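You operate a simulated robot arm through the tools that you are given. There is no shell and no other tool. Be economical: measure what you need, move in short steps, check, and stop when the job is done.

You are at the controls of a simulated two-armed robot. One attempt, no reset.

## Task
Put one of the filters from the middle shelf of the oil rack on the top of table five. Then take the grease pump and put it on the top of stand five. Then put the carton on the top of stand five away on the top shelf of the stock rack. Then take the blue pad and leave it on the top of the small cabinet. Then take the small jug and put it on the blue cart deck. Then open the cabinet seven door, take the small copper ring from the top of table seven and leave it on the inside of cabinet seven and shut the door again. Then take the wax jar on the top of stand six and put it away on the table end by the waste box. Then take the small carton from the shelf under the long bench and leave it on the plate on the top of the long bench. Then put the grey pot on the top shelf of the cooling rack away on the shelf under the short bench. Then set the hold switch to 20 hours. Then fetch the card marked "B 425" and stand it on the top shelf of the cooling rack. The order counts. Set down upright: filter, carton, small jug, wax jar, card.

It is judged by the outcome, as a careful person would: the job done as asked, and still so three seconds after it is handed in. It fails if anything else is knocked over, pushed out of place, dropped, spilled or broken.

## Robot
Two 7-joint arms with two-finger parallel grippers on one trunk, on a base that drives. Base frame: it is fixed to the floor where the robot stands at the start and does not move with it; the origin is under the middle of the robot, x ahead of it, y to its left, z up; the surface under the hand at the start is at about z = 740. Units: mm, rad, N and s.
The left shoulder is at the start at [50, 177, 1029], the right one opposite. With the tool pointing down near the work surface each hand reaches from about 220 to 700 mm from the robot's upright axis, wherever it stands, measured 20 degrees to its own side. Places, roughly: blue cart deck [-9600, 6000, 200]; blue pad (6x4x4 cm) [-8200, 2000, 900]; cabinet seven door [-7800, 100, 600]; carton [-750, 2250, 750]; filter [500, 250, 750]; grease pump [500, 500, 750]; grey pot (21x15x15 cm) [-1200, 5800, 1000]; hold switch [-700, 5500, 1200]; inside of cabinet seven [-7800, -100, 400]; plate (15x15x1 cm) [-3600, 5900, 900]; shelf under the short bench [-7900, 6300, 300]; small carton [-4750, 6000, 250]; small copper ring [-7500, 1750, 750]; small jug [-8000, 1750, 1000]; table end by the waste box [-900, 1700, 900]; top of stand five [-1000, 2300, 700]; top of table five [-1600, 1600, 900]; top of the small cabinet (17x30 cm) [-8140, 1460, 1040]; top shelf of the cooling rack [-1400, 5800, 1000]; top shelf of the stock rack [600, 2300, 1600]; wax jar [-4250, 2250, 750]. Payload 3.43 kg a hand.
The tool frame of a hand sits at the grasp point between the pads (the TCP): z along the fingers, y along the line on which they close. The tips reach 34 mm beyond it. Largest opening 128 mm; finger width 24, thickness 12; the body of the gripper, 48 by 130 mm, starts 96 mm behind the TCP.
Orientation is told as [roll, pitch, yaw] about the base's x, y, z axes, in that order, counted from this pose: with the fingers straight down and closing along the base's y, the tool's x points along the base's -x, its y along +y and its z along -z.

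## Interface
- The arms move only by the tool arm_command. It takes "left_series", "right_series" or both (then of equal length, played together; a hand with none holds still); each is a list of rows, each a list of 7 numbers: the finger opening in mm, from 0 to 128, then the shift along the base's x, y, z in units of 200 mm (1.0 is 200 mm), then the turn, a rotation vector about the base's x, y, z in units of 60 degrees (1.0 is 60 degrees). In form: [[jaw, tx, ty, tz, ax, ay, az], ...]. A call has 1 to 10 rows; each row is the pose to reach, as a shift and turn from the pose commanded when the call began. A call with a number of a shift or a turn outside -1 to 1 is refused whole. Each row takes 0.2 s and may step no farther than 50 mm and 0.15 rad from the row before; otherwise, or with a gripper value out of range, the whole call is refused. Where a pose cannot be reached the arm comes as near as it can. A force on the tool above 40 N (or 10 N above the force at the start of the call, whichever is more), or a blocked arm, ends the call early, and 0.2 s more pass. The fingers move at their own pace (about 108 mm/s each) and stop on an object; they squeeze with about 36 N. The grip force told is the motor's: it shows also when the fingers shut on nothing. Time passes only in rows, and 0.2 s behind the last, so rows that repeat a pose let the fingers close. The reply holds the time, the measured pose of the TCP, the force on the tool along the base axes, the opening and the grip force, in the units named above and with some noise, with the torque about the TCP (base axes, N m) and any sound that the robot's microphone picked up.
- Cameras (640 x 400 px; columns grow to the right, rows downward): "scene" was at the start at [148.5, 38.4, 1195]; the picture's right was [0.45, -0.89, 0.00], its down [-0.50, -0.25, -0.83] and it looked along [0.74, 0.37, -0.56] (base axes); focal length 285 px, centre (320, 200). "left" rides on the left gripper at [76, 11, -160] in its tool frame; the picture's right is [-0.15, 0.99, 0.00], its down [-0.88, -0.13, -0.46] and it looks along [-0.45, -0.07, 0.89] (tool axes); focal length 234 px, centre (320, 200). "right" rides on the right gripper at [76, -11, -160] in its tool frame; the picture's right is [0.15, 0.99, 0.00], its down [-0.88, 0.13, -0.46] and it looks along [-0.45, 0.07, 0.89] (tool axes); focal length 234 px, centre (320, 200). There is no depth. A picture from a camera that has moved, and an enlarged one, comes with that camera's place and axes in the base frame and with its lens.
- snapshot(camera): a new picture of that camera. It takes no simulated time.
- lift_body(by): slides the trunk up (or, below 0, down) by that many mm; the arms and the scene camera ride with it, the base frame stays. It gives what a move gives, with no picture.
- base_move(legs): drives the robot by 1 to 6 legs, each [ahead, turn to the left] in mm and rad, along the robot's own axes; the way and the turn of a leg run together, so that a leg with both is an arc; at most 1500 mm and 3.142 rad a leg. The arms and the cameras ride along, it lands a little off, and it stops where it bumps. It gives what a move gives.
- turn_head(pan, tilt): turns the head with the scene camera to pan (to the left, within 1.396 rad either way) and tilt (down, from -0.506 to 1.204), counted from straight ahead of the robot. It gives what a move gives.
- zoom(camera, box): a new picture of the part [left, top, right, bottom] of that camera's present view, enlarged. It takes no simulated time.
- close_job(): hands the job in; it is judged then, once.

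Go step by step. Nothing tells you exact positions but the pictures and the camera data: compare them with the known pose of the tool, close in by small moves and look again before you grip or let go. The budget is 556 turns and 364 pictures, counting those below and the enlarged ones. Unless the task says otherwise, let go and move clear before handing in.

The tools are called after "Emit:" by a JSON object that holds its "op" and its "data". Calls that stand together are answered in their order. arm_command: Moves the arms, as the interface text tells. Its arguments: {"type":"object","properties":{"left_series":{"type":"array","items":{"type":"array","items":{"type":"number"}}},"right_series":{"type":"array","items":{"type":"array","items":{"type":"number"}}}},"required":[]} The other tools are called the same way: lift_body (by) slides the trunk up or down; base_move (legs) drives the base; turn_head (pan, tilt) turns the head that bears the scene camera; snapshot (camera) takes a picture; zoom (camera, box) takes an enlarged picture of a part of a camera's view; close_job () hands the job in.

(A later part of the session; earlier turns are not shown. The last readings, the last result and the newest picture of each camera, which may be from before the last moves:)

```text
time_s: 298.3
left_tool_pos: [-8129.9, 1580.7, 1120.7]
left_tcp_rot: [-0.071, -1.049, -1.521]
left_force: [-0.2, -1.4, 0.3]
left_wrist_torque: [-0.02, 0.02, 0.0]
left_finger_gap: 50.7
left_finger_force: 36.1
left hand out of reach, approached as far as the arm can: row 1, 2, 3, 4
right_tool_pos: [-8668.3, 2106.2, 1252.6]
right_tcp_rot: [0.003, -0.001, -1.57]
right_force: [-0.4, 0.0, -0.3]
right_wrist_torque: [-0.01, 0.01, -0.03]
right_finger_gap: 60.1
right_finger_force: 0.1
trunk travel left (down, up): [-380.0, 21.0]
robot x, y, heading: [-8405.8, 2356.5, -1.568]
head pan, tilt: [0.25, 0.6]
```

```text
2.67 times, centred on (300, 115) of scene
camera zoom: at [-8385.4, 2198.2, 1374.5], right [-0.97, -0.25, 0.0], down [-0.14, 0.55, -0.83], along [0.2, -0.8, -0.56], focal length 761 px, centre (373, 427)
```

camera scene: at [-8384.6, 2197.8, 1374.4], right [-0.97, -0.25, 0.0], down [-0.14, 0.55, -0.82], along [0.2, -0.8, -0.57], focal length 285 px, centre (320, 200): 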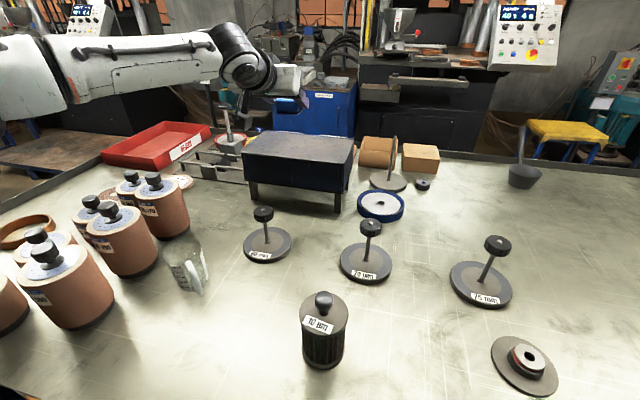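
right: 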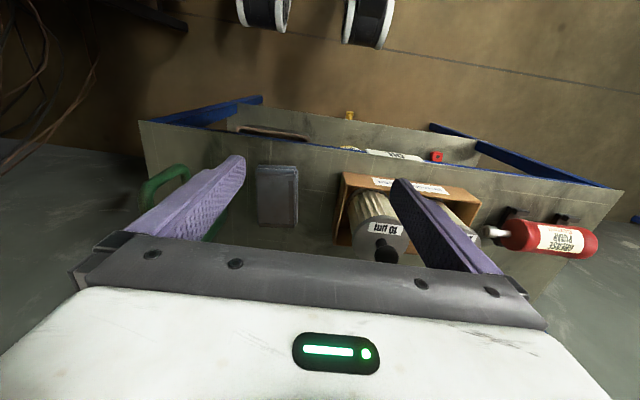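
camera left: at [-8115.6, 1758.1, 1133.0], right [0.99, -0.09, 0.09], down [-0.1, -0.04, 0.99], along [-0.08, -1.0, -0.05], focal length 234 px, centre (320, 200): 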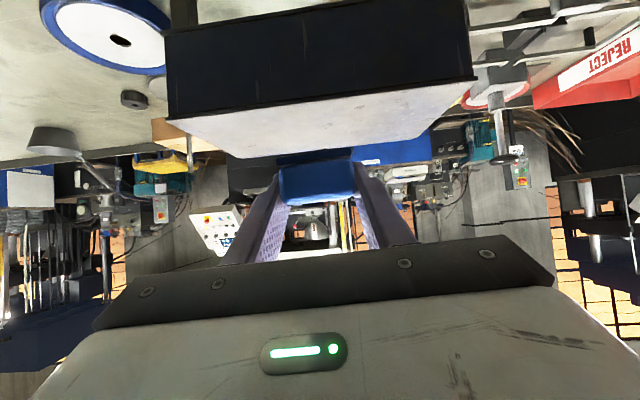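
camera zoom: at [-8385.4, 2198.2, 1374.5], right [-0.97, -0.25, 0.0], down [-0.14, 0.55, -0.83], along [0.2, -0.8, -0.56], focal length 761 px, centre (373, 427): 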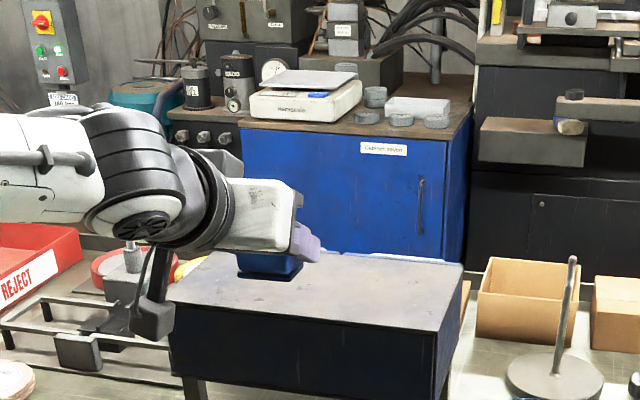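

Cabinet seven is visible beyond. The hand tops out at y 1580, short of the cabinet, while the far aisle edge is only 300 mm from the cabinet. So I'll retreat and drive round to the aisle side with the pad.

Emit:
{"op": "arm_command", "data": {"left_series": [[40, -0.05, 0.1, 0.2, 0, 0, 0], [40, -0.1, 0.25, 0.35, 0, 0, 0], [40, -0.15, 0.45, 0.4, 0, 0, 0], [40, -0.2, 0.65, 0.45, 0, 0, 0], [40, -0.2, 0.85, 0.45, 0, 0, 0], [40, -0.2, 1.0, 0.45, 0, 0, 0]]}}

Emit:
{"op": "base_move", "data": {"legs": [[-900, 0]]}}

Emit:
{"op": "lift_body", "data": {"by": -80}}

Emit:
{"op": "base_move", "data": {"legs": [[0, 1.57], [1400, 0], [0, -1.2]]}}

Emit:
{"op": "turn_head", "data": {"pan": 0.0, "tilt": 0.3}}

Emit:
{"op": "snapshot", "data": {"camera": "scene"}}

```text
time_s: 299.7
left_tool_pos: [-8170.0, 1779.0, 1212.1]
left_tcp_rot: [-0.069, -1.048, -1.522]
left_force: [-0.8, -0.9, -0.3]
left_wrist_torque: [0.01, -0.01, 0.0]
left_finger_gap: 51.0
left_finger_force: 35.6
right_tool_pos: [-8666.9, 2107.1, 1254.2]
right_tcp_rot: [0.003, -0.001, -1.572]
right_force: [0.4, 0.2, -1.3]
right_wrist_torque: [-0.04, -0.03, 0.01]
right_finger_gap: 59.8
right_finger_force: 0.1
trunk travel left (down, up): [-380.0, 21.0]
robot x, y, heading: [-8404.5, 2351.8, -1.574]
head pan, tilt: [0.25, 0.6]
```

```text
time_s: 304.5
left_tool_pos: [-8172.9, 2685.2, 1212.5]
left_tcp_rot: [-0.071, -1.049, -1.527]
left_force: [0.2, 0.6, -0.6]
left_wrist_torque: [-0.01, 0.04, 0.02]
left_finger_gap: 50.9
left_finger_force: 35.5
right_tool_pos: [-8668.4, 3014.5, 1253.6]
right_tcp_rot: [0.001, -0.001, -1.574]
right_force: [0.5, 1.1, 0.0]
right_wrist_torque: [-0.02, 0.0, 0.03]
right_finger_gap: 60.0
right_finger_force: 0.1
trunk travel left (down, up): [-380.0, 21.0]
robot x, y, heading: [-8408.5, 3262.8, -1.581]
head pan, tilt: [0.25, 0.6]
```

```text
time_s: 305.7
left_tool_pos: [-8172.8, 2684.7, 1133.1]
left_tcp_rot: [-0.071, -1.048, -1.528]
left_force: [0.1, 0.3, -1.0]
left_wrist_torque: [0.04, -0.03, -0.03]
left_finger_gap: 50.9
left_finger_force: 35.3
right_tool_pos: [-8668.6, 3015.3, 1173.1]
right_tcp_rot: [0.002, -0.001, -1.574]
right_force: [0.0, -0.5, 0.4]
right_wrist_torque: [-0.01, 0.02, -0.04]
right_finger_gap: 60.0
right_finger_force: 0.0
trunk travel left (down, up): [-300.0, 101.0]
robot x, y, heading: [-8404.9, 3261.6, -1.577]
head pan, tilt: [0.25, 0.6]
```

```text
time_s: 319.5
left_tool_pos: [-6567.1, 2748.8, 1132.9]
left_tcp_rot: [-0.069, -1.049, -1.183]
left_force: [0.6, 0.8, -1.2]
left_wrist_torque: [-0.01, -0.01, -0.03]
left_finger_gap: 50.9
left_finger_force: 36.1
right_tool_pos: [-7146.3, 2891.8, 1174.3]
right_tcp_rot: [0.001, -0.003, -1.228]
right_force: [-0.6, -0.3, 0.2]
right_wrist_torque: [-0.03, -0.02, 0.02]
right_finger_gap: 59.8
right_finger_force: 0.0
trunk travel left (down, up): [-300.0, 101.0]
robot x, y, heading: [-6982.8, 3215.3, -1.227]
head pan, tilt: [0.25, 0.6]
```

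```text
time_s: 320.3
left_tool_pos: [-6567.6, 2749.2, 1131.8]
left_tcp_rot: [-0.071, -1.048, -1.182]
left_force: [-0.2, -0.8, -0.4]
left_wrist_torque: [0.0, -0.01, 0.0]
left_finger_gap: 50.9
left_finger_force: 35.6
right_tool_pos: [-7145.8, 2891.8, 1173.3]
right_tcp_rot: [0.002, -0.001, -1.228]
right_force: [0.6, -0.6, 0.8]
right_wrist_torque: [0.02, -0.01, 0.01]
right_finger_gap: 59.9
right_finger_force: 0.0
trunk travel left (down, up): [-300.0, 101.0]
robot x, y, heading: [-6982.9, 3215.5, -1.228]
head pan, tilt: [0.0, 0.3]
```

```text
258 pictures are left
camera scene: at [-6927.5, 3058.2, 1321.8], right [-0.94, -0.34, 0.0], down [-0.1, 0.28, -0.96], along [0.32, -0.9, -0.3], focal length 285 px, centre (320, 200)
```

scene: 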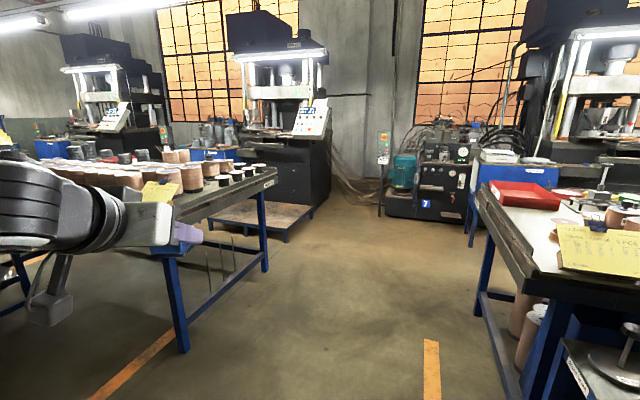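

The corridor between tables six and seven is clear and about 1.5 m wide. I'll drive down it to the machine-side aisle.

Emit:
{"op": "base_move", "data": {"legs": [[0, -0.163], [1500, 0], [1150, 0]]}}

Emit:
{"op": "base_move", "data": {"legs": [[0, -1.6]]}}

Emit:
{"op": "turn_head", "data": {"pan": -0.1, "tilt": 0.35}}

Emit:
{"op": "snapshot", "data": {"camera": "scene"}}

```text
time_s: 333.8
left_tool_pos: [-6183.8, 91.5, 1132.4]
left_tcp_rot: [-0.071, -1.049, -1.345]
left_force: [0.2, 0.0, -0.7]
left_wrist_torque: [0.0, -0.03, -0.03]
left_finger_gap: 51.1
left_finger_force: 36.4
right_tool_pos: [-6730.3, 324.5, 1172.7]
right_tcp_rot: [0.002, -0.001, -1.391]
right_force: [-0.4, -0.5, 0.6]
right_wrist_torque: [0.03, -0.01, -0.01]
right_finger_gap: 60.1
right_finger_force: 0.0
trunk travel left (down, up): [-300.0, 101.0]
robot x, y, heading: [-6516.5, 617.4, -1.39]
head pan, tilt: [0.0, 0.3]
```

```text
time_s: 338.1
left_tool_pos: [-7053.5, 299.1, 1132.8]
left_tcp_rot: [-0.07, -1.05, -2.947]
left_force: [-0.6, -1.1, 1.0]
left_wrist_torque: [0.01, 0.01, 0.0]
left_finger_gap: 51.0
left_finger_force: 36.2
right_tool_pos: [-6802.7, 838.9, 1173.4]
right_tcp_rot: [0.002, -0.001, -2.995]
right_force: [-0.1, -0.5, 0.5]
right_wrist_torque: [-0.03, 0.04, 0.0]
right_finger_gap: 60.0
right_finger_force: 0.2
trunk travel left (down, up): [-300.0, 101.0]
robot x, y, heading: [-6517.4, 614.7, -2.999]
head pan, tilt: [0.0, 0.3]
```

```text
time_s: 338.8
left_tool_pos: [-7053.2, 299.3, 1131.5]
left_tcp_rot: [-0.072, -1.048, -2.948]
left_force: [-0.4, 0.6, -0.4]
left_wrist_torque: [0.01, 0.02, -0.05]
left_finger_gap: 50.9
left_finger_force: 35.6
right_tool_pos: [-6802.1, 839.0, 1174.0]
right_tcp_rot: [0.002, -0.002, -2.996]
right_force: [-0.1, 0.5, -0.4]
right_wrist_torque: [0.01, -0.03, 0.0]
right_finger_gap: 60.1
right_finger_force: 0.0
trunk travel left (down, up): [-300.0, 101.0]
robot x, y, heading: [-6519.3, 615.7, -2.994]
head pan, tilt: [-0.099, 0.351]
```

```text
257 pictures are left
camera scene: at [-6681.3, 599.9, 1317.2], right [-0.05, 1.0, 0.0], down [0.34, 0.02, -0.94], along [-0.94, -0.05, -0.34], focal length 285 px, centre (320, 200)
```

scene: 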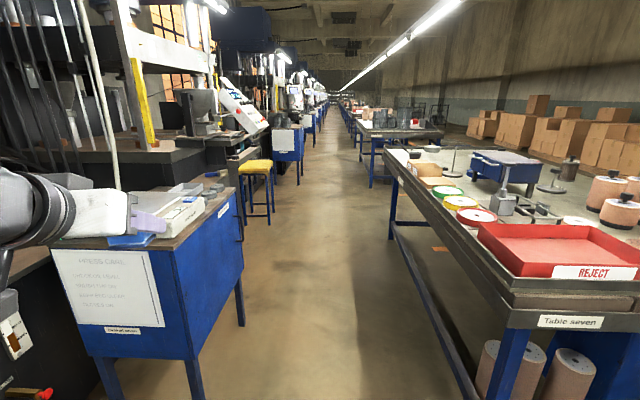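

I see cabinet seven (blue) on the left, and table seven on the right with the small cabinet on it. I'll raise the trunk for clearance and drive down the aisle to x about -7920.

Emit:
{"op": "lift_body", "data": {"by": 100}}

Emit:
{"op": "base_move", "data": {"legs": [[0, -0.15], [1400, 0]]}}

Emit:
{"op": "turn_head", "data": {"pan": -0.9, "tilt": 0.5}}

Emit:
{"op": "snapshot", "data": {"camera": "scene"}}

```text
time_s: 340.1
left_tool_pos: [-7054.2, 298.6, 1232.7]
left_tcp_rot: [-0.071, -1.05, -2.947]
left_force: [0.4, -0.1, -0.3]
left_wrist_torque: [0.02, 0.01, 0.02]
left_finger_gap: 50.8
left_finger_force: 35.6
right_tool_pos: [-6802.5, 838.6, 1274.4]
right_tcp_rot: [0.002, -0.001, -2.995]
right_force: [-0.1, -0.2, -0.4]
right_wrist_torque: [-0.03, 0.0, 0.0]
right_finger_gap: 60.0
right_finger_force: 0.2
trunk travel left (down, up): [-400.0, 1.0]
robot x, y, heading: [-6522.2, 614.9, -2.991]
head pan, tilt: [-0.099, 0.351]
```

```text
time_s: 347.7
left_tool_pos: [-8501.6, 417.0, 1231.4]
left_tcp_rot: [-0.072, -1.049, -3.12]
left_force: [0.8, 0.3, -0.9]
left_wrist_torque: [0.02, -0.03, -0.01]
left_finger_gap: 50.7
left_finger_force: 36.3
right_tool_pos: [-8160.0, 905.5, 1273.0]
right_tcp_rot: [0.001, -0.001, 3.115]
right_force: [-0.4, 0.0, -0.8]
right_wrist_torque: [0.0, -0.01, -0.02]
right_finger_gap: 60.2
right_finger_force: 0.1
trunk travel left (down, up): [-400.0, 1.0]
robot x, y, heading: [-7919.1, 639.2, 3.115]
head pan, tilt: [-0.099, 0.351]
```

```text
time_s: 348.9
left_tool_pos: [-8500.7, 417.9, 1232.0]
left_tcp_rot: [-0.07, -1.049, -3.121]
left_force: [-0.7, 0.0, 0.2]
left_wrist_torque: [-0.01, 0.02, 0.0]
left_finger_gap: 50.9
left_finger_force: 36.1
right_tool_pos: [-8160.8, 905.5, 1273.1]
right_tcp_rot: [0.001, -0.001, 3.115]
right_force: [0.5, -0.7, -0.1]
right_wrist_torque: [-0.05, 0.03, 0.05]
right_finger_gap: 60.0
right_finger_force: 0.1
trunk travel left (down, up): [-400.0, 1.0]
robot x, y, heading: [-7914.8, 640.1, 3.116]
head pan, tilt: [-0.901, 0.499]
```

```text
256 pictures are left
camera scene: at [-8044.6, 710.3, 1403.5], right [0.8, 0.6, 0.0], down [0.29, -0.38, -0.88], along [-0.53, 0.7, -0.48], focal length 285 px, centre (320, 200)
```

scene: 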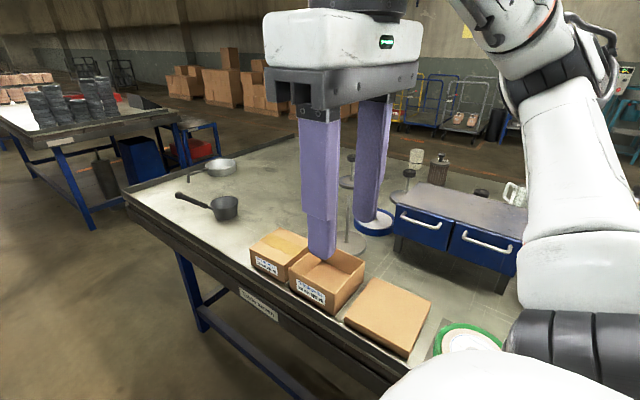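

The small cabinet (with drawers) faces this aisle. Turning to face it.

Emit:
{"op": "base_move", "data": {"legs": [[0, -1.55]]}}

Emit:
{"op": "turn_head", "data": {"pan": 0.2, "tilt": 0.6}}

Emit:
{"op": "snapshot", "data": {"camera": "scene"}}

Emit:
{"op": "snapshot", "data": {"camera": "left"}}

```text
time_s: 353.0
left_tool_pos: [-8151.4, 1214.8, 1232.4]
left_tcp_rot: [-0.072, -1.048, 1.612]
left_force: [0.3, -0.3, -0.4]
left_wrist_torque: [-0.02, -0.04, -0.02]
left_finger_gap: 51.0
left_finger_force: 35.9
right_tool_pos: [-7654.9, 884.1, 1273.5]
right_tcp_rot: [0.001, 0.0, 1.565]
right_force: [0.2, -0.4, 0.1]
right_wrist_torque: [0.0, 0.01, 0.0]
right_finger_gap: 60.1
right_finger_force: 0.0
trunk travel left (down, up): [-400.0, 1.0]
robot x, y, heading: [-7917.8, 639.0, 1.558]
head pan, tilt: [-0.901, 0.499]
```

```text
time_s: 354.4
left_tool_pos: [-8150.1, 1214.6, 1232.9]
left_tcp_rot: [-0.073, -1.049, 1.613]
left_force: [1.7, -0.6, -0.4]
left_wrist_torque: [-0.03, -0.02, 0.01]
left_finger_gap: 50.9
left_finger_force: 35.7
right_tool_pos: [-7655.5, 883.4, 1272.2]
right_tcp_rot: [-0.003, -0.004, 1.565]
right_force: [0.3, 0.4, 0.1]
right_wrist_torque: [-0.01, 0.02, 0.01]
right_finger_gap: 60.0
right_finger_force: 0.0
trunk travel left (down, up): [-400.0, 1.0]
robot x, y, heading: [-7919.4, 637.6, 1.569]
head pan, tilt: [0.201, 0.6]
```

```text
255 pictures are left
camera scene: at [-7936.6, 792.4, 1394.4], right [0.98, 0.19, 0.0], down [0.11, -0.55, -0.83], along [-0.16, 0.81, -0.56], focal length 285 px, centre (320, 200)
```

scene: 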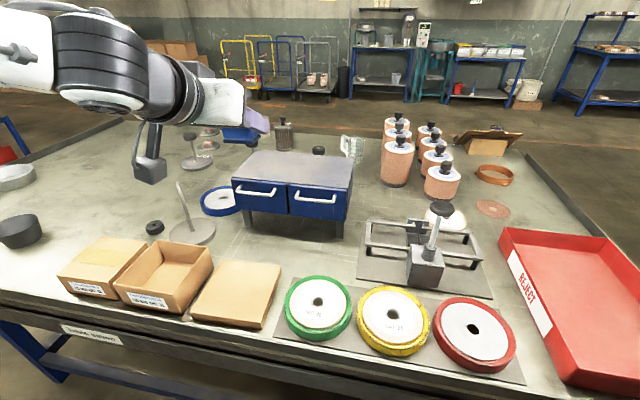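

```text
254 pictures are left
camera left: at [-8166.5, 1039.6, 1245.3], right [-0.99, 0.09, 0.09], down [0.1, 0.04, 0.99], along [0.09, 0.99, -0.05], focal length 234 px, centre (320, 200)
```

left: 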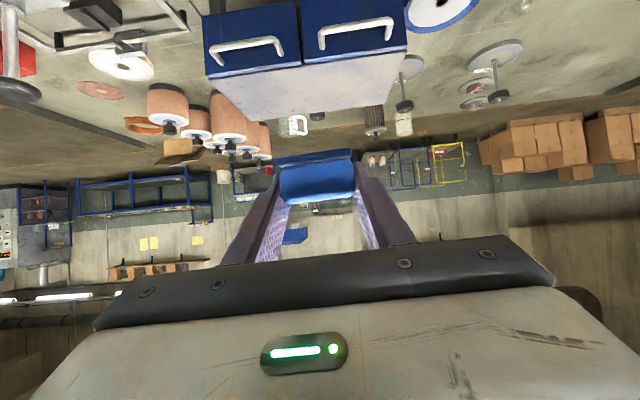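

Great view. The cabinet top centre is at [-8140, 1450], and the copper ring shows at about [-7470, 1860]. I'll drive 70 mm closer and bring the pad over the top.

Emit:
{"op": "base_move", "data": {"legs": [[70, 0]]}}

Emit:
{"op": "arm_command", "data": {"left_series": [[40, 0, 0.2, 0, 0, 0, 0], [40, 0, 0.4, -0.1, 0, 0, 0], [40, 0, 0.6, -0.2, 0, 0, 0], [40, 0, 0.68, -0.4, 0, 0, 0], [40, 0, 0.68, -0.6, 0, 0, 0]]}}

Emit:
{"op": "snapshot", "data": {"camera": "left"}}

Emit:
{"op": "zoom", "data": {"camera": "scene", "box": [160, 60, 400, 210]}}

```text
time_s: 355.4
left_tool_pos: [-8151.3, 1283.9, 1232.6]
left_tcp_rot: [-0.071, -1.05, 1.613]
left_force: [-0.5, 0.4, -0.5]
left_wrist_torque: [-0.01, 0.0, 0.0]
left_finger_gap: 50.7
left_finger_force: 36.3
right_tool_pos: [-7654.8, 953.7, 1273.1]
right_tcp_rot: [0.0, 0.001, 1.566]
right_force: [0.7, -0.2, -0.6]
right_wrist_torque: [-0.04, 0.05, 0.0]
right_finger_gap: 60.0
right_finger_force: 0.1
trunk travel left (down, up): [-400.0, 1.0]
robot x, y, heading: [-7915.4, 705.9, 1.564]
head pan, tilt: [0.201, 0.6]
```

```text
time_s: 356.6
left_tool_pos: [-8149.7, 1417.9, 1111.0]
left_tcp_rot: [-0.072, -1.05, 1.612]
left_force: [0.0, -0.3, 0.1]
left_wrist_torque: [0.02, 0.01, 0.01]
left_finger_gap: 51.1
left_finger_force: 36.3
right_tool_pos: [-7655.9, 953.6, 1272.9]
right_tcp_rot: [-0.001, -0.002, 1.565]
right_force: [-0.2, 0.1, 0.0]
right_wrist_torque: [0.01, 0.01, -0.02]
right_finger_gap: 60.2
right_finger_force: 0.1
trunk travel left (down, up): [-400.0, 1.0]
robot x, y, heading: [-7918.2, 704.5, 1.57]
head pan, tilt: [0.201, 0.6]
```

```text
253 pictures are left
camera left: at [-8165.6, 1243.4, 1124.6], right [-0.99, 0.09, 0.09], down [0.1, 0.04, 0.99], along [0.09, 0.99, -0.05], focal length 234 px, centre (320, 200)
```

left: 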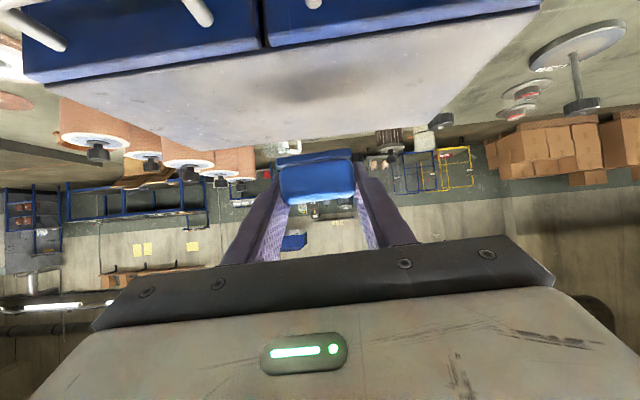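

```text
2.67 times, centred on (280, 135) of scene
camera zoom: at [-7936.6, 862.2, 1394.4], right [0.98, 0.19, 0.0], down [0.11, -0.55, -0.82], along [-0.16, 0.81, -0.57], focal length 761 px, centre (427, 373)
```

zoom: 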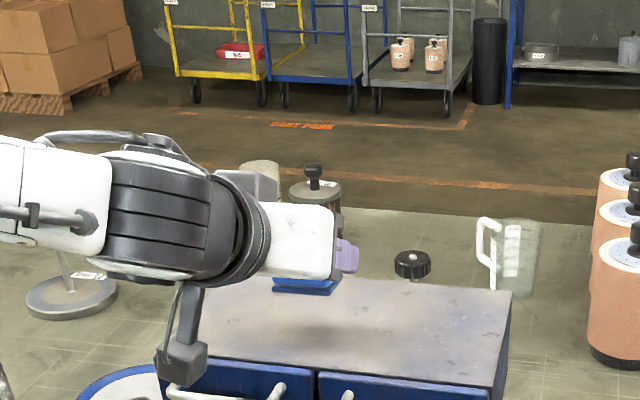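

Over the top; lowering to contact.

Emit:
{"op": "arm_command", "data": {"left_series": [[40, 0, 0.03, -0.1, 0, 0, 0], [40, 0, 0.03, -0.16, 0, 0, 0], [40, 0, 0.03, -0.19, 0, 0, 0], [40, 0, 0.03, -0.22, 0, 0, 0], [40, 0, 0.03, -0.25, 0, 0, 0], [40, 0, 0.03, -0.28, 0, 0, 0]]}}

Emit:
{"op": "snapshot", "data": {"camera": "left"}}

```text
time_s: 358.0
left_tool_pos: [-8151.4, 1423.6, 1060.2]
left_tcp_rot: [-0.073, -1.052, 1.613]
left_force: [-0.3, 1.4, 2.9]
left_wrist_torque: [0.1, 0.03, -0.03]
left_finger_gap: 50.9
left_finger_force: 35.7
right_tool_pos: [-7655.5, 952.7, 1274.2]
right_tcp_rot: [0.001, -0.003, 1.566]
right_force: [0.6, 0.1, 0.5]
right_wrist_torque: [-0.03, 0.01, 0.01]
right_finger_gap: 59.8
right_finger_force: 0.1
trunk travel left (down, up): [-400.0, 1.0]
robot x, y, heading: [-7919.7, 702.8, 1.57]
head pan, tilt: [0.201, 0.6]
```

```text
251 pictures are left
camera left: at [-8167.3, 1249.5, 1071.9], right [-0.99, 0.09, 0.09], down [0.1, 0.04, 0.99], along [0.09, 0.99, -0.05], focal length 234 px, centre (320, 200)
```

left: 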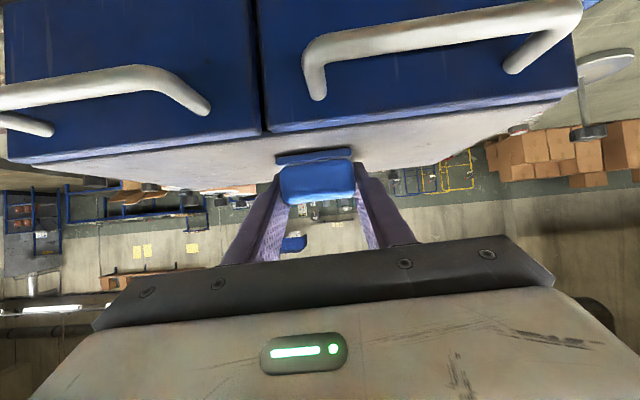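

Touching. Releasing and backing off along the finger direction.

Emit:
{"op": "arm_command", "data": {"left_series": [[55, 0, 0, -0.005, 0, 0, 0], [75, 0, 0, -0.005, 0, 0, 0], [90, 0, 0, 0, 0, 0, 0], [90, 0, -0.08, 0.06, 0, 0, 0], [90, 0, -0.2, 0.18, 0, 0, 0], [90, 0, -0.35, 0.35, 0, 0, 0], [90, 0, -0.5, 0.5, 0, 0, 0]]}}

Emit:
{"op": "zoom", "data": {"camera": "scene", "box": [160, 60, 400, 210]}}

Emit:
{"op": "snapshot", "data": {"camera": "left"}}

```text
time_s: 359.6
left_tool_pos: [-8149.0, 1324.2, 1156.1]
left_tcp_rot: [-0.069, -1.048, 1.612]
left_force: [-0.2, -1.2, -0.1]
left_wrist_torque: [0.0, -0.01, -0.01]
left_finger_gap: 90.1
left_finger_force: 0.0
left hand out of reach, approached as far as the arm can: row 1, 2
right_tool_pos: [-7656.7, 950.8, 1273.8]
right_tcp_rot: [0.0, -0.005, 1.566]
right_force: [0.5, -1.3, -0.4]
right_wrist_torque: [0.03, 0.0, -0.01]
right_finger_gap: 59.9
right_finger_force: 0.0
trunk travel left (down, up): [-400.0, 1.0]
robot x, y, heading: [-7918.5, 711.6, 1.564]
head pan, tilt: [0.201, 0.6]
```

```text
2.67 times, centred on (280, 135) of scene
camera zoom: at [-7936.4, 860.8, 1394.5], right [0.98, 0.19, 0.0], down [0.11, -0.55, -0.83], along [-0.16, 0.81, -0.56], focal length 761 px, centre (427, 373)
```

zoom: 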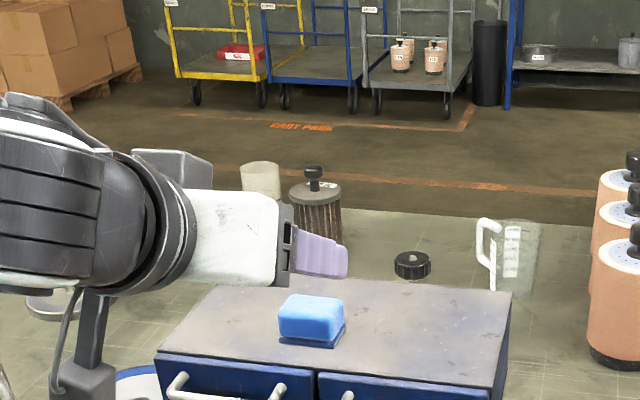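

```text
249 pictures are left
camera left: at [-8164.8, 1148.7, 1169.3], right [-0.99, 0.09, 0.09], down [0.1, 0.04, 0.99], along [0.09, 0.99, -0.05], focal length 234 px, centre (320, 200)
```

left: 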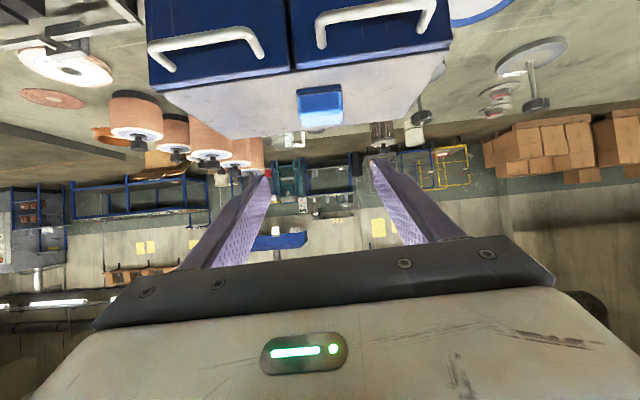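

The pad rests on the small cabinet. Next is the jug (about [-8005, 1865]), gripped from the other side. I'll back off and return the hand to fingers-down.

Emit:
{"op": "base_move", "data": {"legs": [[-90, 0]]}}

Emit:
{"op": "arm_command", "data": {"left_series": [[90, 0, -0.12, -0.03, -0.125, 0, 0], [90, 0, -0.24, -0.06, -0.25, 0, 0], [90, 0, -0.36, -0.1, -0.375, 0, 0], [90, 0, -0.48, -0.16, -0.5, 0, 0], [90, 0, -0.6, -0.22, -0.625, 0, 0], [90, 0, -0.72, -0.3, -0.75, 0, 0], [90, 0, -0.84, -0.4, -0.875, 0, 0], [90, 0, -0.96, -0.5, -1.0, 0, 0]]}}

Emit:
{"op": "zoom", "data": {"camera": "scene", "box": [340, 80, 580, 230]}}

```text
time_s: 360.7
left_tool_pos: [-8150.3, 1233.0, 1156.1]
left_tcp_rot: [-0.072, -1.052, 1.614]
left_force: [-0.3, -0.3, -0.3]
left_wrist_torque: [0.02, -0.04, -0.02]
left_finger_gap: 89.9
left_finger_force: 0.1
right_tool_pos: [-7655.3, 862.4, 1273.4]
right_tcp_rot: [0.001, -0.002, 1.566]
right_force: [0.2, -0.1, -0.3]
right_wrist_torque: [0.03, 0.02, -0.02]
right_finger_gap: 60.1
right_finger_force: 0.0
trunk travel left (down, up): [-400.0, 1.0]
robot x, y, heading: [-7923.2, 613.3, 1.568]
head pan, tilt: [0.201, 0.6]
```

```text
time_s: 362.5
left_tool_pos: [-8149.5, 1042.7, 1057.0]
left_tcp_rot: [-0.037, -0.001, 1.591]
left_force: [-1.0, -0.8, 0.3]
left_wrist_torque: [0.01, 0.01, 0.01]
left_finger_gap: 90.2
left_finger_force: 0.2
right_tool_pos: [-7656.6, 862.9, 1273.5]
right_tcp_rot: [-0.001, -0.004, 1.564]
right_force: [0.9, 0.0, 0.0]
right_wrist_torque: [-0.03, 0.0, 0.04]
right_finger_gap: 60.1
right_finger_force: 0.0
trunk travel left (down, up): [-400.0, 1.0]
robot x, y, heading: [-7917.4, 616.1, 1.568]
head pan, tilt: [0.201, 0.6]
```

```text
2.67 times, centred on (460, 155) of scene
camera zoom: at [-7937.0, 772.2, 1394.4], right [0.98, 0.2, 0.0], down [0.11, -0.55, -0.82], along [-0.16, 0.81, -0.57], focal length 761 px, centre (-53, 320)
```

zoom: 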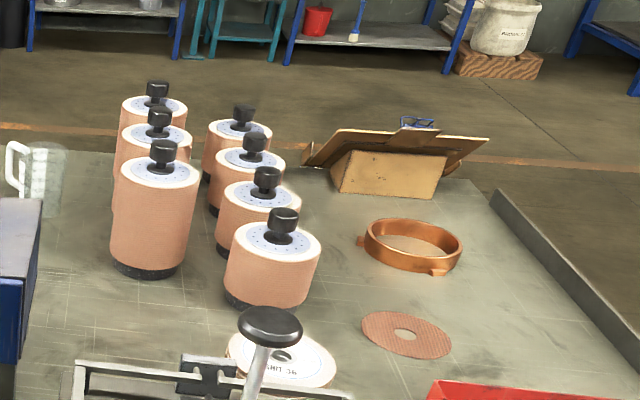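

The copper ring has lugs and is wide (~145 mm); that's for later. Now I'll drive back round to the jug's side of the table.

Emit:
{"op": "base_move", "data": {"legs": [[0, -1.57], [1400, 0], [0, 1.57], [1500, 0], [1130, 0]]}}

Emit:
{"op": "base_move", "data": {"legs": [[0, 1.57], [1500, 0], [200, 0], [0, 1.57], [600, 0]]}}

Emit:
{"op": "turn_head", "data": {"pan": 0.15, "tilt": 0.6}}

Emit:
{"op": "snapshot", "data": {"camera": "scene"}}

```text
time_s: 389.8
left_tool_pos: [-6824.2, 3664.4, 1056.4]
left_tcp_rot: [-0.033, 0.0, 1.624]
left_force: [-0.1, 0.2, 0.2]
left_wrist_torque: [-0.03, -0.01, 0.04]
left_finger_gap: 89.9
left_finger_force: 0.1
right_tool_pos: [-6324.6, 3498.1, 1272.2]
right_tcp_rot: [0.0, -0.002, 1.598]
right_force: [0.0, -0.3, -0.3]
right_wrist_torque: [-0.01, -0.02, 0.0]
right_finger_gap: 60.4
right_finger_force: 0.0
trunk travel left (down, up): [-400.0, 1.0]
robot x, y, heading: [-6581.5, 3247.1, 1.595]
head pan, tilt: [0.201, 0.6]
```

```text
time_s: 409.0
left_tool_pos: [-8047.5, 2223.5, 1057.2]
left_tcp_rot: [-0.032, -0.002, -1.525]
left_force: [-0.2, -0.5, -0.6]
left_wrist_torque: [-0.01, 0.01, -0.01]
left_finger_gap: 90.1
left_finger_force: 0.0
right_tool_pos: [-8544.9, 2391.0, 1273.4]
right_tcp_rot: [0.0, -0.002, -1.551]
right_force: [0.4, 0.7, -0.1]
right_wrist_torque: [-0.01, 0.02, 0.01]
right_finger_gap: 59.7
right_finger_force: 0.1
trunk travel left (down, up): [-400.0, 1.0]
robot x, y, heading: [-8294.5, 2640.8, -1.55]
head pan, tilt: [0.201, 0.6]
```

```text
time_s: 409.7
left_tool_pos: [-8046.7, 2223.6, 1057.9]
left_tcp_rot: [-0.034, -0.003, -1.524]
left_force: [1.3, 0.2, 0.8]
left_wrist_torque: [-0.02, 0.04, -0.02]
left_finger_gap: 90.1
left_finger_force: 0.1
right_tool_pos: [-8545.6, 2390.4, 1274.0]
right_tcp_rot: [0.002, -0.001, -1.551]
right_force: [0.3, 0.2, -0.2]
right_wrist_torque: [-0.01, -0.02, 0.0]
right_finger_gap: 60.1
right_finger_force: 0.1
trunk travel left (down, up): [-400.0, 1.0]
robot x, y, heading: [-8289.2, 2645.6, -1.554]
head pan, tilt: [0.15, 0.6]
```

```text
247 pictures are left
camera scene: at [-8273.0, 2485.9, 1394.4], right [-0.99, -0.17, 0.0], down [-0.1, 0.56, -0.83], along [0.14, -0.81, -0.56], focal length 285 px, centre (320, 200)
```

scene: 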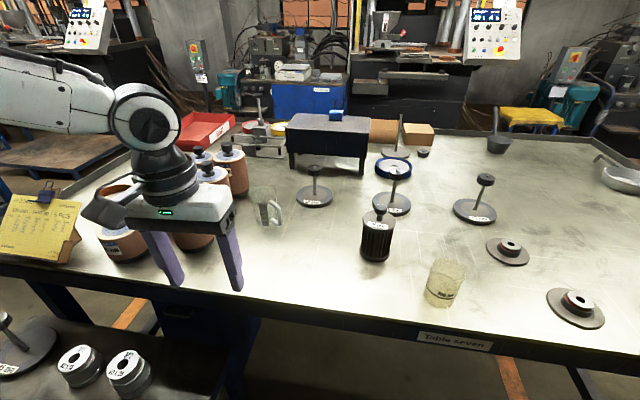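

The jug is at about [-7998, 1860] with its handle toward -x. I'll rotate the left gripper 90° to close along y (clear of the handle), lower the trunk and edge in.

Emit:
{"op": "arm_command", "data": {"left_series": [[110, 0, 0, 0, 0, 0, 0.125], [110, 0, 0, 0, 0, 0, 0.25], [110, 0, 0, 0, 0, 0, 0.375], [110, 0, 0, 0, 0, 0, 0.5], [110, 0, 0, 0, 0, 0, 0.625], [110, 0, 0, 0, 0, 0, 0.75]]}}

Emit:
{"op": "arm_command", "data": {"left_series": [[110, 0, 0, 0, 0, 0, 0.125], [110, 0, 0, 0, 0, 0, 0.25], [110, 0, 0, 0, 0, 0, 0.375], [110, 0, 0, 0, 0, 0, 0.5], [110, 0, 0, 0, 0, 0, 0.625], [110, 0, 0, 0, 0, 0, 0.72]]}}

Emit:
{"op": "base_move", "data": {"legs": [[270, 0]]}}

Emit:
{"op": "snapshot", "data": {"camera": "scene"}}

Emit:
{"op": "snapshot", "data": {"camera": "left"}}

```text
time_s: 411.1
left_tool_pos: [-8047.1, 2223.6, 1058.4]
left_tcp_rot: [-0.035, 0.0, -0.74]
left_force: [0.0, 0.5, -0.3]
left_wrist_torque: [0.02, -0.04, 0.01]
left_finger_gap: 109.9
left_finger_force: 0.0
right_tool_pos: [-8546.8, 2392.3, 1274.5]
right_tcp_rot: [0.0, -0.001, -1.551]
right_force: [0.3, -0.1, 0.2]
right_wrist_torque: [-0.01, -0.01, -0.01]
right_finger_gap: 60.2
right_finger_force: 0.1
trunk travel left (down, up): [-400.0, 1.0]
robot x, y, heading: [-8290.3, 2644.7, -1.549]
head pan, tilt: [0.15, 0.6]
```

```text
time_s: 412.5
left_tool_pos: [-8046.5, 2223.3, 1057.9]
left_tcp_rot: [-0.034, -0.004, 0.016]
left_force: [0.5, -0.4, 0.0]
left_wrist_torque: [0.0, -0.01, -0.03]
left_finger_gap: 110.1
left_finger_force: 0.0
right_tool_pos: [-8545.6, 2390.8, 1272.4]
right_tcp_rot: [0.001, -0.002, -1.551]
right_force: [0.0, -0.3, 0.1]
right_wrist_torque: [-0.01, 0.01, 0.01]
right_finger_gap: 60.0
right_finger_force: 0.0
trunk travel left (down, up): [-400.0, 1.0]
robot x, y, heading: [-8286.0, 2643.0, -1.55]
head pan, tilt: [0.15, 0.6]
```

```text
time_s: 414.4
left_tool_pos: [-8042.3, 1956.7, 1057.7]
left_tcp_rot: [-0.033, -0.001, 0.014]
left_force: [0.8, 0.1, -1.0]
left_wrist_torque: [0.01, 0.0, 0.03]
left_finger_gap: 109.9
left_finger_force: 0.0
right_tool_pos: [-8541.3, 2124.2, 1273.1]
right_tcp_rot: [0.002, -0.002, -1.552]
right_force: [-0.6, 0.5, 0.1]
right_wrist_torque: [0.04, 0.0, 0.01]
right_finger_gap: 60.3
right_finger_force: 0.1
trunk travel left (down, up): [-400.0, 1.0]
robot x, y, heading: [-8283.9, 2375.9, -1.551]
head pan, tilt: [0.15, 0.6]
```

```text
246 pictures are left
camera scene: at [-8267.9, 2219.0, 1394.3], right [-0.99, -0.17, 0.0], down [-0.1, 0.56, -0.82], along [0.14, -0.81, -0.57], focal length 285 px, centre (320, 200)
```

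scene: 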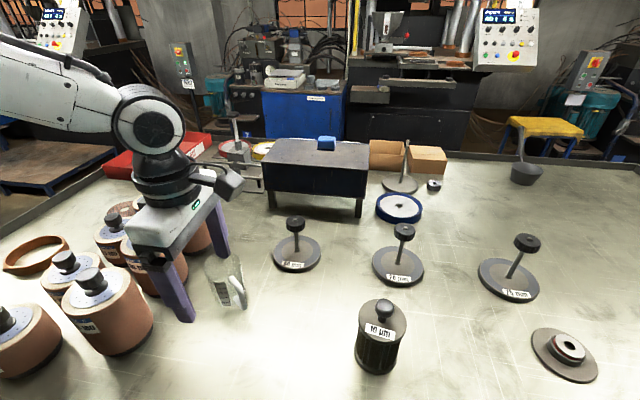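

```text
245 pictures are left
camera left: at [-8118.6, 1973.8, 1216.1], right [0.13, 0.99, -0.03], down [0.88, -0.1, 0.46], along [0.45, -0.09, -0.89], focal length 234 px, centre (320, 200)
```

left: 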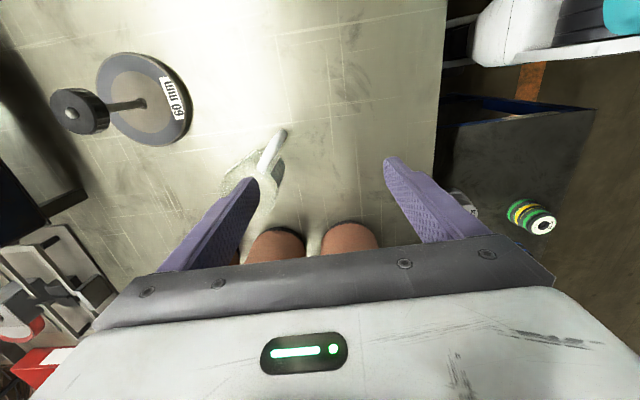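

Zooming on the jug for an accurate fix.

Emit:
{"op": "zoom", "data": {"camera": "scene", "box": [160, 220, 320, 320]}}

```text
4.00 times, centred on (240, 270) of scene
camera zoom: at [-8267.9, 2219.0, 1394.3], right [-0.99, -0.17, 0.0], down [-0.1, 0.56, -0.82], along [0.14, -0.81, -0.57], focal length 1141 px, centre (640, -80)
```

zoom: 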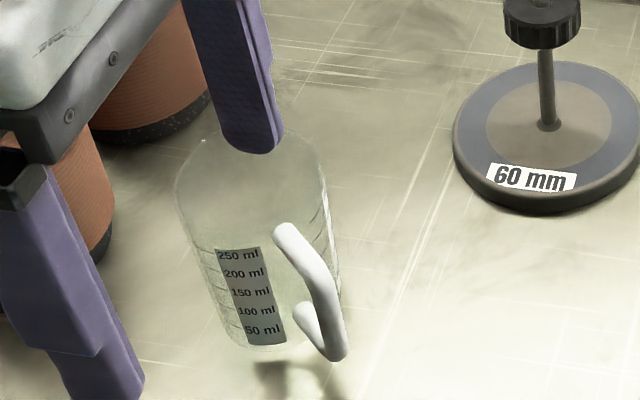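

The jug is centred at about [-8005, 1865], its rim at z about 960, ~76 mm wide, handle toward (-x, +y). I'll move above it and look again.

Emit:
{"op": "arm_command", "data": {"left_series": [[112, 0.06, -0.15, 0, 0, 0, 0], [112, 0.12, -0.3, 0, 0, 0, 0], [112, 0.185, -0.46, 0, 0, 0, 0], [112, 0.185, -0.46, -0.1, 0, 0, 0]]}}

Emit:
{"op": "snapshot", "data": {"camera": "left"}}

Emit:
{"op": "zoom", "data": {"camera": "scene", "box": [160, 200, 320, 300]}}

```text
time_s: 415.4
left_tool_pos: [-8005.9, 1865.6, 1037.2]
left_tcp_rot: [-0.035, -0.001, 0.011]
left_force: [0.0, 0.6, 0.1]
left_wrist_torque: [-0.02, -0.01, -0.02]
left_finger_gap: 112.2
left_finger_force: 0.1
right_tool_pos: [-8540.4, 2125.1, 1272.9]
right_tcp_rot: [0.001, -0.001, -1.553]
right_force: [-1.6, 0.6, 0.5]
right_wrist_torque: [-0.01, -0.02, 0.0]
right_finger_gap: 59.9
right_finger_force: 0.1
trunk travel left (down, up): [-400.0, 1.0]
robot x, y, heading: [-8286.8, 2375.4, -1.547]
head pan, tilt: [0.15, 0.6]
```

```text
243 pictures are left
camera left: at [-8081.7, 1882.5, 1196.6], right [0.13, 0.99, -0.03], down [0.88, -0.1, 0.46], along [0.45, -0.09, -0.89], focal length 234 px, centre (320, 200)
```

left: 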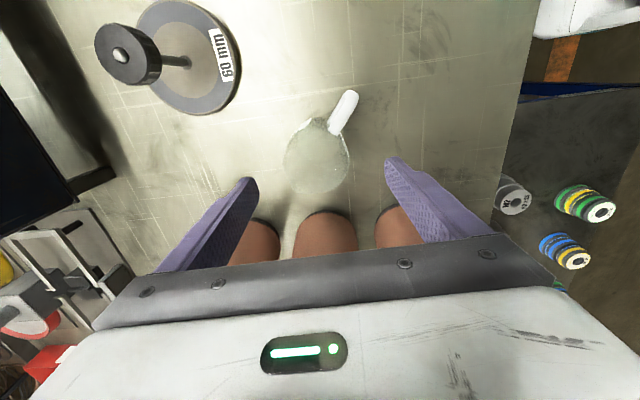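

```text
4.00 times, centred on (240, 250) of scene
camera zoom: at [-8267.9, 2219.8, 1394.5], right [-0.99, -0.17, 0.0], down [-0.1, 0.56, -0.83], along [0.14, -0.81, -0.56], focal length 1141 px, centre (640, 0)
```

zoom: 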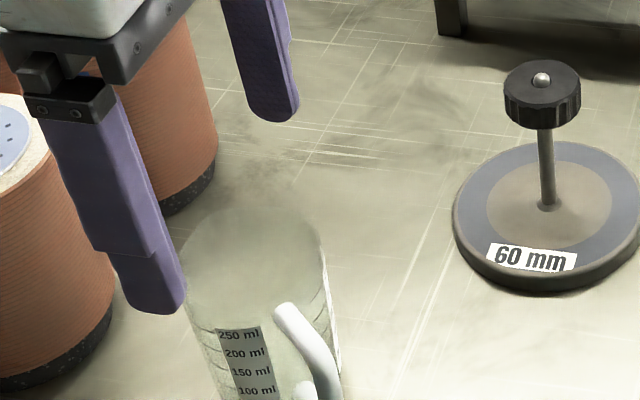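

Jug axis refined to [-8012, 1863]; the handle is clear of the finger paths. Descending.

Emit:
{"op": "arm_command", "data": {"left_series": [[112, -0.03, -0.01, -0.2, 0, 0, 0], [112, -0.03, -0.01, -0.4, 0, 0, 0], [112, -0.03, -0.01, -0.6, 0, 0, 0]]}}

Emit:
{"op": "snapshot", "data": {"camera": "left"}}

Emit:
{"op": "zoom", "data": {"camera": "scene", "box": [160, 220, 320, 320]}}

```text
time_s: 416.2
left_tool_pos: [-8010.1, 1864.3, 919.4]
left_tcp_rot: [-0.037, -0.003, 0.014]
left_force: [-0.4, 0.6, 0.1]
left_wrist_torque: [0.02, -0.02, 0.0]
left_finger_gap: 111.9
left_finger_force: 0.1
left hand out of reach, approached as far as the arm can: row 3
right_tool_pos: [-8539.8, 2124.8, 1274.4]
right_tcp_rot: [0.001, -0.002, -1.552]
right_force: [0.0, -0.1, 0.0]
right_wrist_torque: [-0.04, 0.0, -0.04]
right_finger_gap: 59.9
right_finger_force: 0.1
trunk travel left (down, up): [-400.0, 1.0]
robot x, y, heading: [-8286.8, 2380.1, -1.551]
head pan, tilt: [0.15, 0.6]
```

```text
241 pictures are left
camera left: at [-8085.7, 1881.1, 1077.6], right [0.13, 0.99, -0.04], down [0.88, -0.1, 0.46], along [0.45, -0.09, -0.89], focal length 234 px, centre (320, 200)
```

left: 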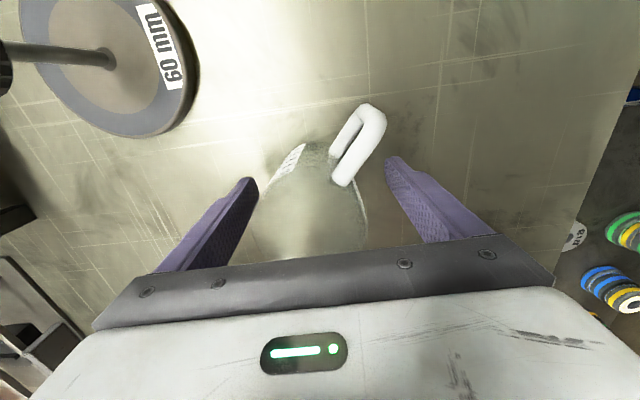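

```text
4.00 times, centred on (240, 270) of scene
camera zoom: at [-8267.6, 2219.2, 1394.4], right [-0.99, -0.17, 0.0], down [-0.1, 0.56, -0.82], along [0.14, -0.81, -0.57], focal length 1141 px, centre (640, -80)
```

zoom: 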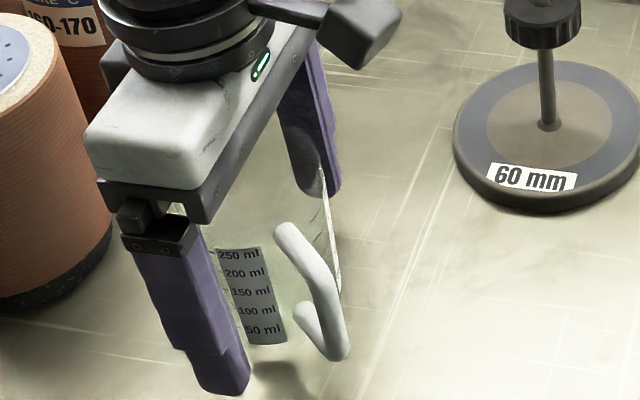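

Straddling well. Closing gently.

Emit:
{"op": "arm_command", "data": {"left_series": [[95, 0, 0, 0, 0, 0, 0], [80, 0, 0, 0, 0, 0, 0], [60, 0, 0, 0, 0, 0, 0], [55, 0, 0, 0, 0, 0, 0], [55, 0, 0, 0, 0, 0, 0], [55, 0, 0, 0.05, 0, 0, 0], [55, 0, 0, 0.15, 0, 0, 0]]}}

Emit:
{"op": "zoom", "data": {"camera": "scene", "box": [160, 200, 320, 300]}}

```text
time_s: 417.8
left_tool_pos: [-8009.6, 1866.7, 949.6]
left_tcp_rot: [-0.033, -0.002, 0.011]
left_force: [0.2, 0.6, -1.1]
left_wrist_torque: [-0.02, 0.03, -0.01]
left_finger_gap: 70.2
left_finger_force: 35.4
right_tool_pos: [-8540.7, 2125.0, 1273.7]
right_tcp_rot: [0.001, -0.003, -1.553]
right_force: [0.3, -0.1, 0.4]
right_wrist_torque: [-0.04, -0.01, 0.03]
right_finger_gap: 59.9
right_finger_force: 0.0
trunk travel left (down, up): [-400.0, 1.0]
robot x, y, heading: [-8279.8, 2378.6, -1.55]
head pan, tilt: [0.15, 0.6]
```

```text
4.00 times, centred on (240, 250) of scene
camera zoom: at [-8268.1, 2219.9, 1394.4], right [-0.99, -0.17, 0.0], down [-0.1, 0.56, -0.83], along [0.14, -0.81, -0.56], focal length 1141 px, centre (640, 0)
```

zoom: 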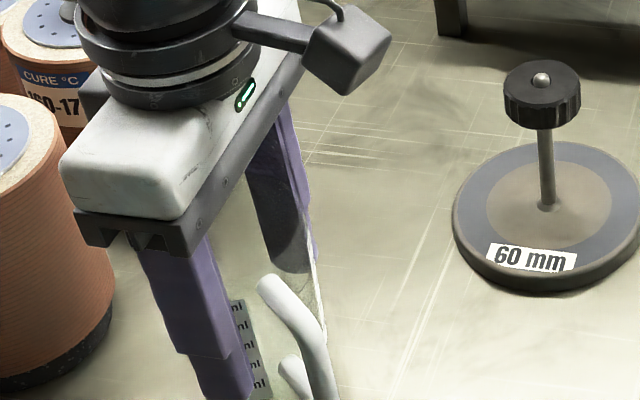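

Jug held (70 mm). I'll lift it clear, back away, and turn toward the cart park.

Emit:
{"op": "arm_command", "data": {"left_series": [[55, 0, 0, 0.2, 0, 0, 0], [55, 0, 0, 0.4, 0, 0, 0], [55, 0, 0, 0.6, 0, 0, 0], [55, 0, 0.1, 0.75, 0, 0, 0], [55, 0, 0.3, 0.8, 0, 0, 0]]}}

Emit:
{"op": "base_move", "data": {"legs": [[-900, 0], [0, -1.57], [900, 0], [0, -1.57]]}}

Emit:
{"op": "turn_head", "data": {"pan": 0.0, "tilt": 0.3}}

Emit:
{"op": "snapshot", "data": {"camera": "scene"}}

```text
time_s: 419.0
left_tool_pos: [-8009.7, 1925.8, 1110.3]
left_tcp_rot: [-0.036, -0.005, 0.014]
left_force: [-0.1, 0.6, -1.2]
left_wrist_torque: [-0.05, -0.02, -0.02]
left_finger_gap: 70.1
left_finger_force: 35.7
right_tool_pos: [-8541.1, 2125.7, 1273.6]
right_tcp_rot: [0.001, -0.005, -1.551]
right_force: [-0.1, 0.9, -0.1]
right_wrist_torque: [-0.02, 0.0, 0.0]
right_finger_gap: 60.0
right_finger_force: 0.0
trunk travel left (down, up): [-400.0, 1.0]
robot x, y, heading: [-8284.4, 2378.7, -1.556]
head pan, tilt: [0.15, 0.6]
```

```text
time_s: 435.7
left_tool_pos: [-9468.1, 3707.4, 1110.7]
left_tcp_rot: [-0.034, -0.002, -3.139]
left_force: [-0.5, 0.4, -1.7]
left_wrist_torque: [0.03, -0.04, -0.02]
left_finger_gap: 69.8
left_finger_force: 36.2
right_tool_pos: [-8939.7, 3501.4, 1272.9]
right_tcp_rot: [0.001, -0.001, 1.577]
right_force: [-0.4, -0.3, -0.1]
right_wrist_torque: [0.02, -0.03, 0.01]
right_finger_gap: 60.0
right_finger_force: 0.0
trunk travel left (down, up): [-400.0, 1.0]
robot x, y, heading: [-9200.5, 3250.5, 1.578]
head pan, tilt: [0.15, 0.6]
```

```text
time_s: 436.5
left_tool_pos: [-9467.9, 3707.7, 1109.2]
left_tcp_rot: [-0.033, -0.001, -3.141]
left_force: [0.2, -0.5, -0.7]
left_wrist_torque: [0.01, 0.0, 0.0]
left_finger_gap: 69.8
left_finger_force: 36.1
right_tool_pos: [-8939.2, 3500.1, 1272.4]
right_tcp_rot: [-0.002, -0.001, 1.579]
right_force: [-0.4, 0.2, -0.1]
right_wrist_torque: [-0.01, -0.03, 0.0]
right_finger_gap: 59.9
right_finger_force: 0.0
trunk travel left (down, up): [-400.0, 1.0]
robot x, y, heading: [-9197.4, 3251.0, 1.578]
head pan, tilt: [0.0, 0.3]
```

```text
238 pictures are left
camera scene: at [-9201.6, 3413.0, 1421.8], right [1.0, 0.01, 0.0], down [0.0, -0.3, -0.96], along [-0.01, 0.95, -0.3], focal length 285 px, centre (320, 200)
```

scene: 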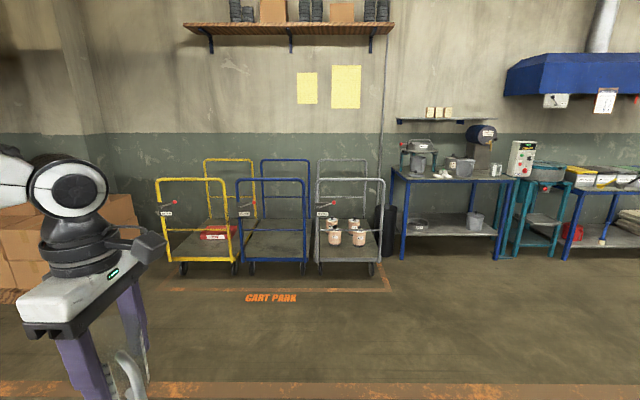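

I see the yellow, blue and grey carts; the blue one has a near frame with a cross bar. I'll zoom in to study access to its deck.

Emit:
{"op": "zoom", "data": {"camera": "scene", "box": [150, 140, 400, 296]}}

```text
2.56 times, centred on (275, 218) of scene
camera zoom: at [-9201.6, 3413.0, 1421.8], right [1.0, 0.01, 0.0], down [0.0, -0.3, -0.96], along [-0.01, 0.95, -0.3], focal length 730 px, centre (435, 154)
```

zoom: 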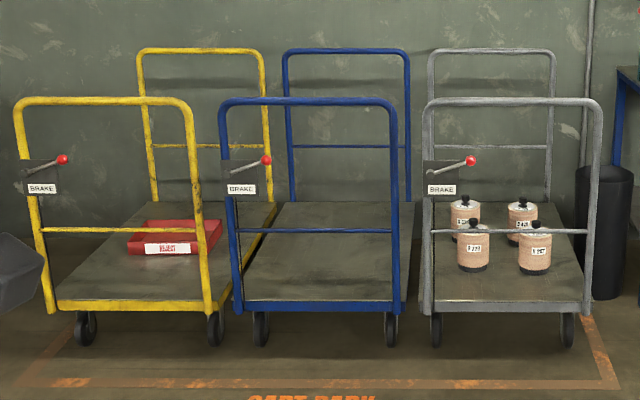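

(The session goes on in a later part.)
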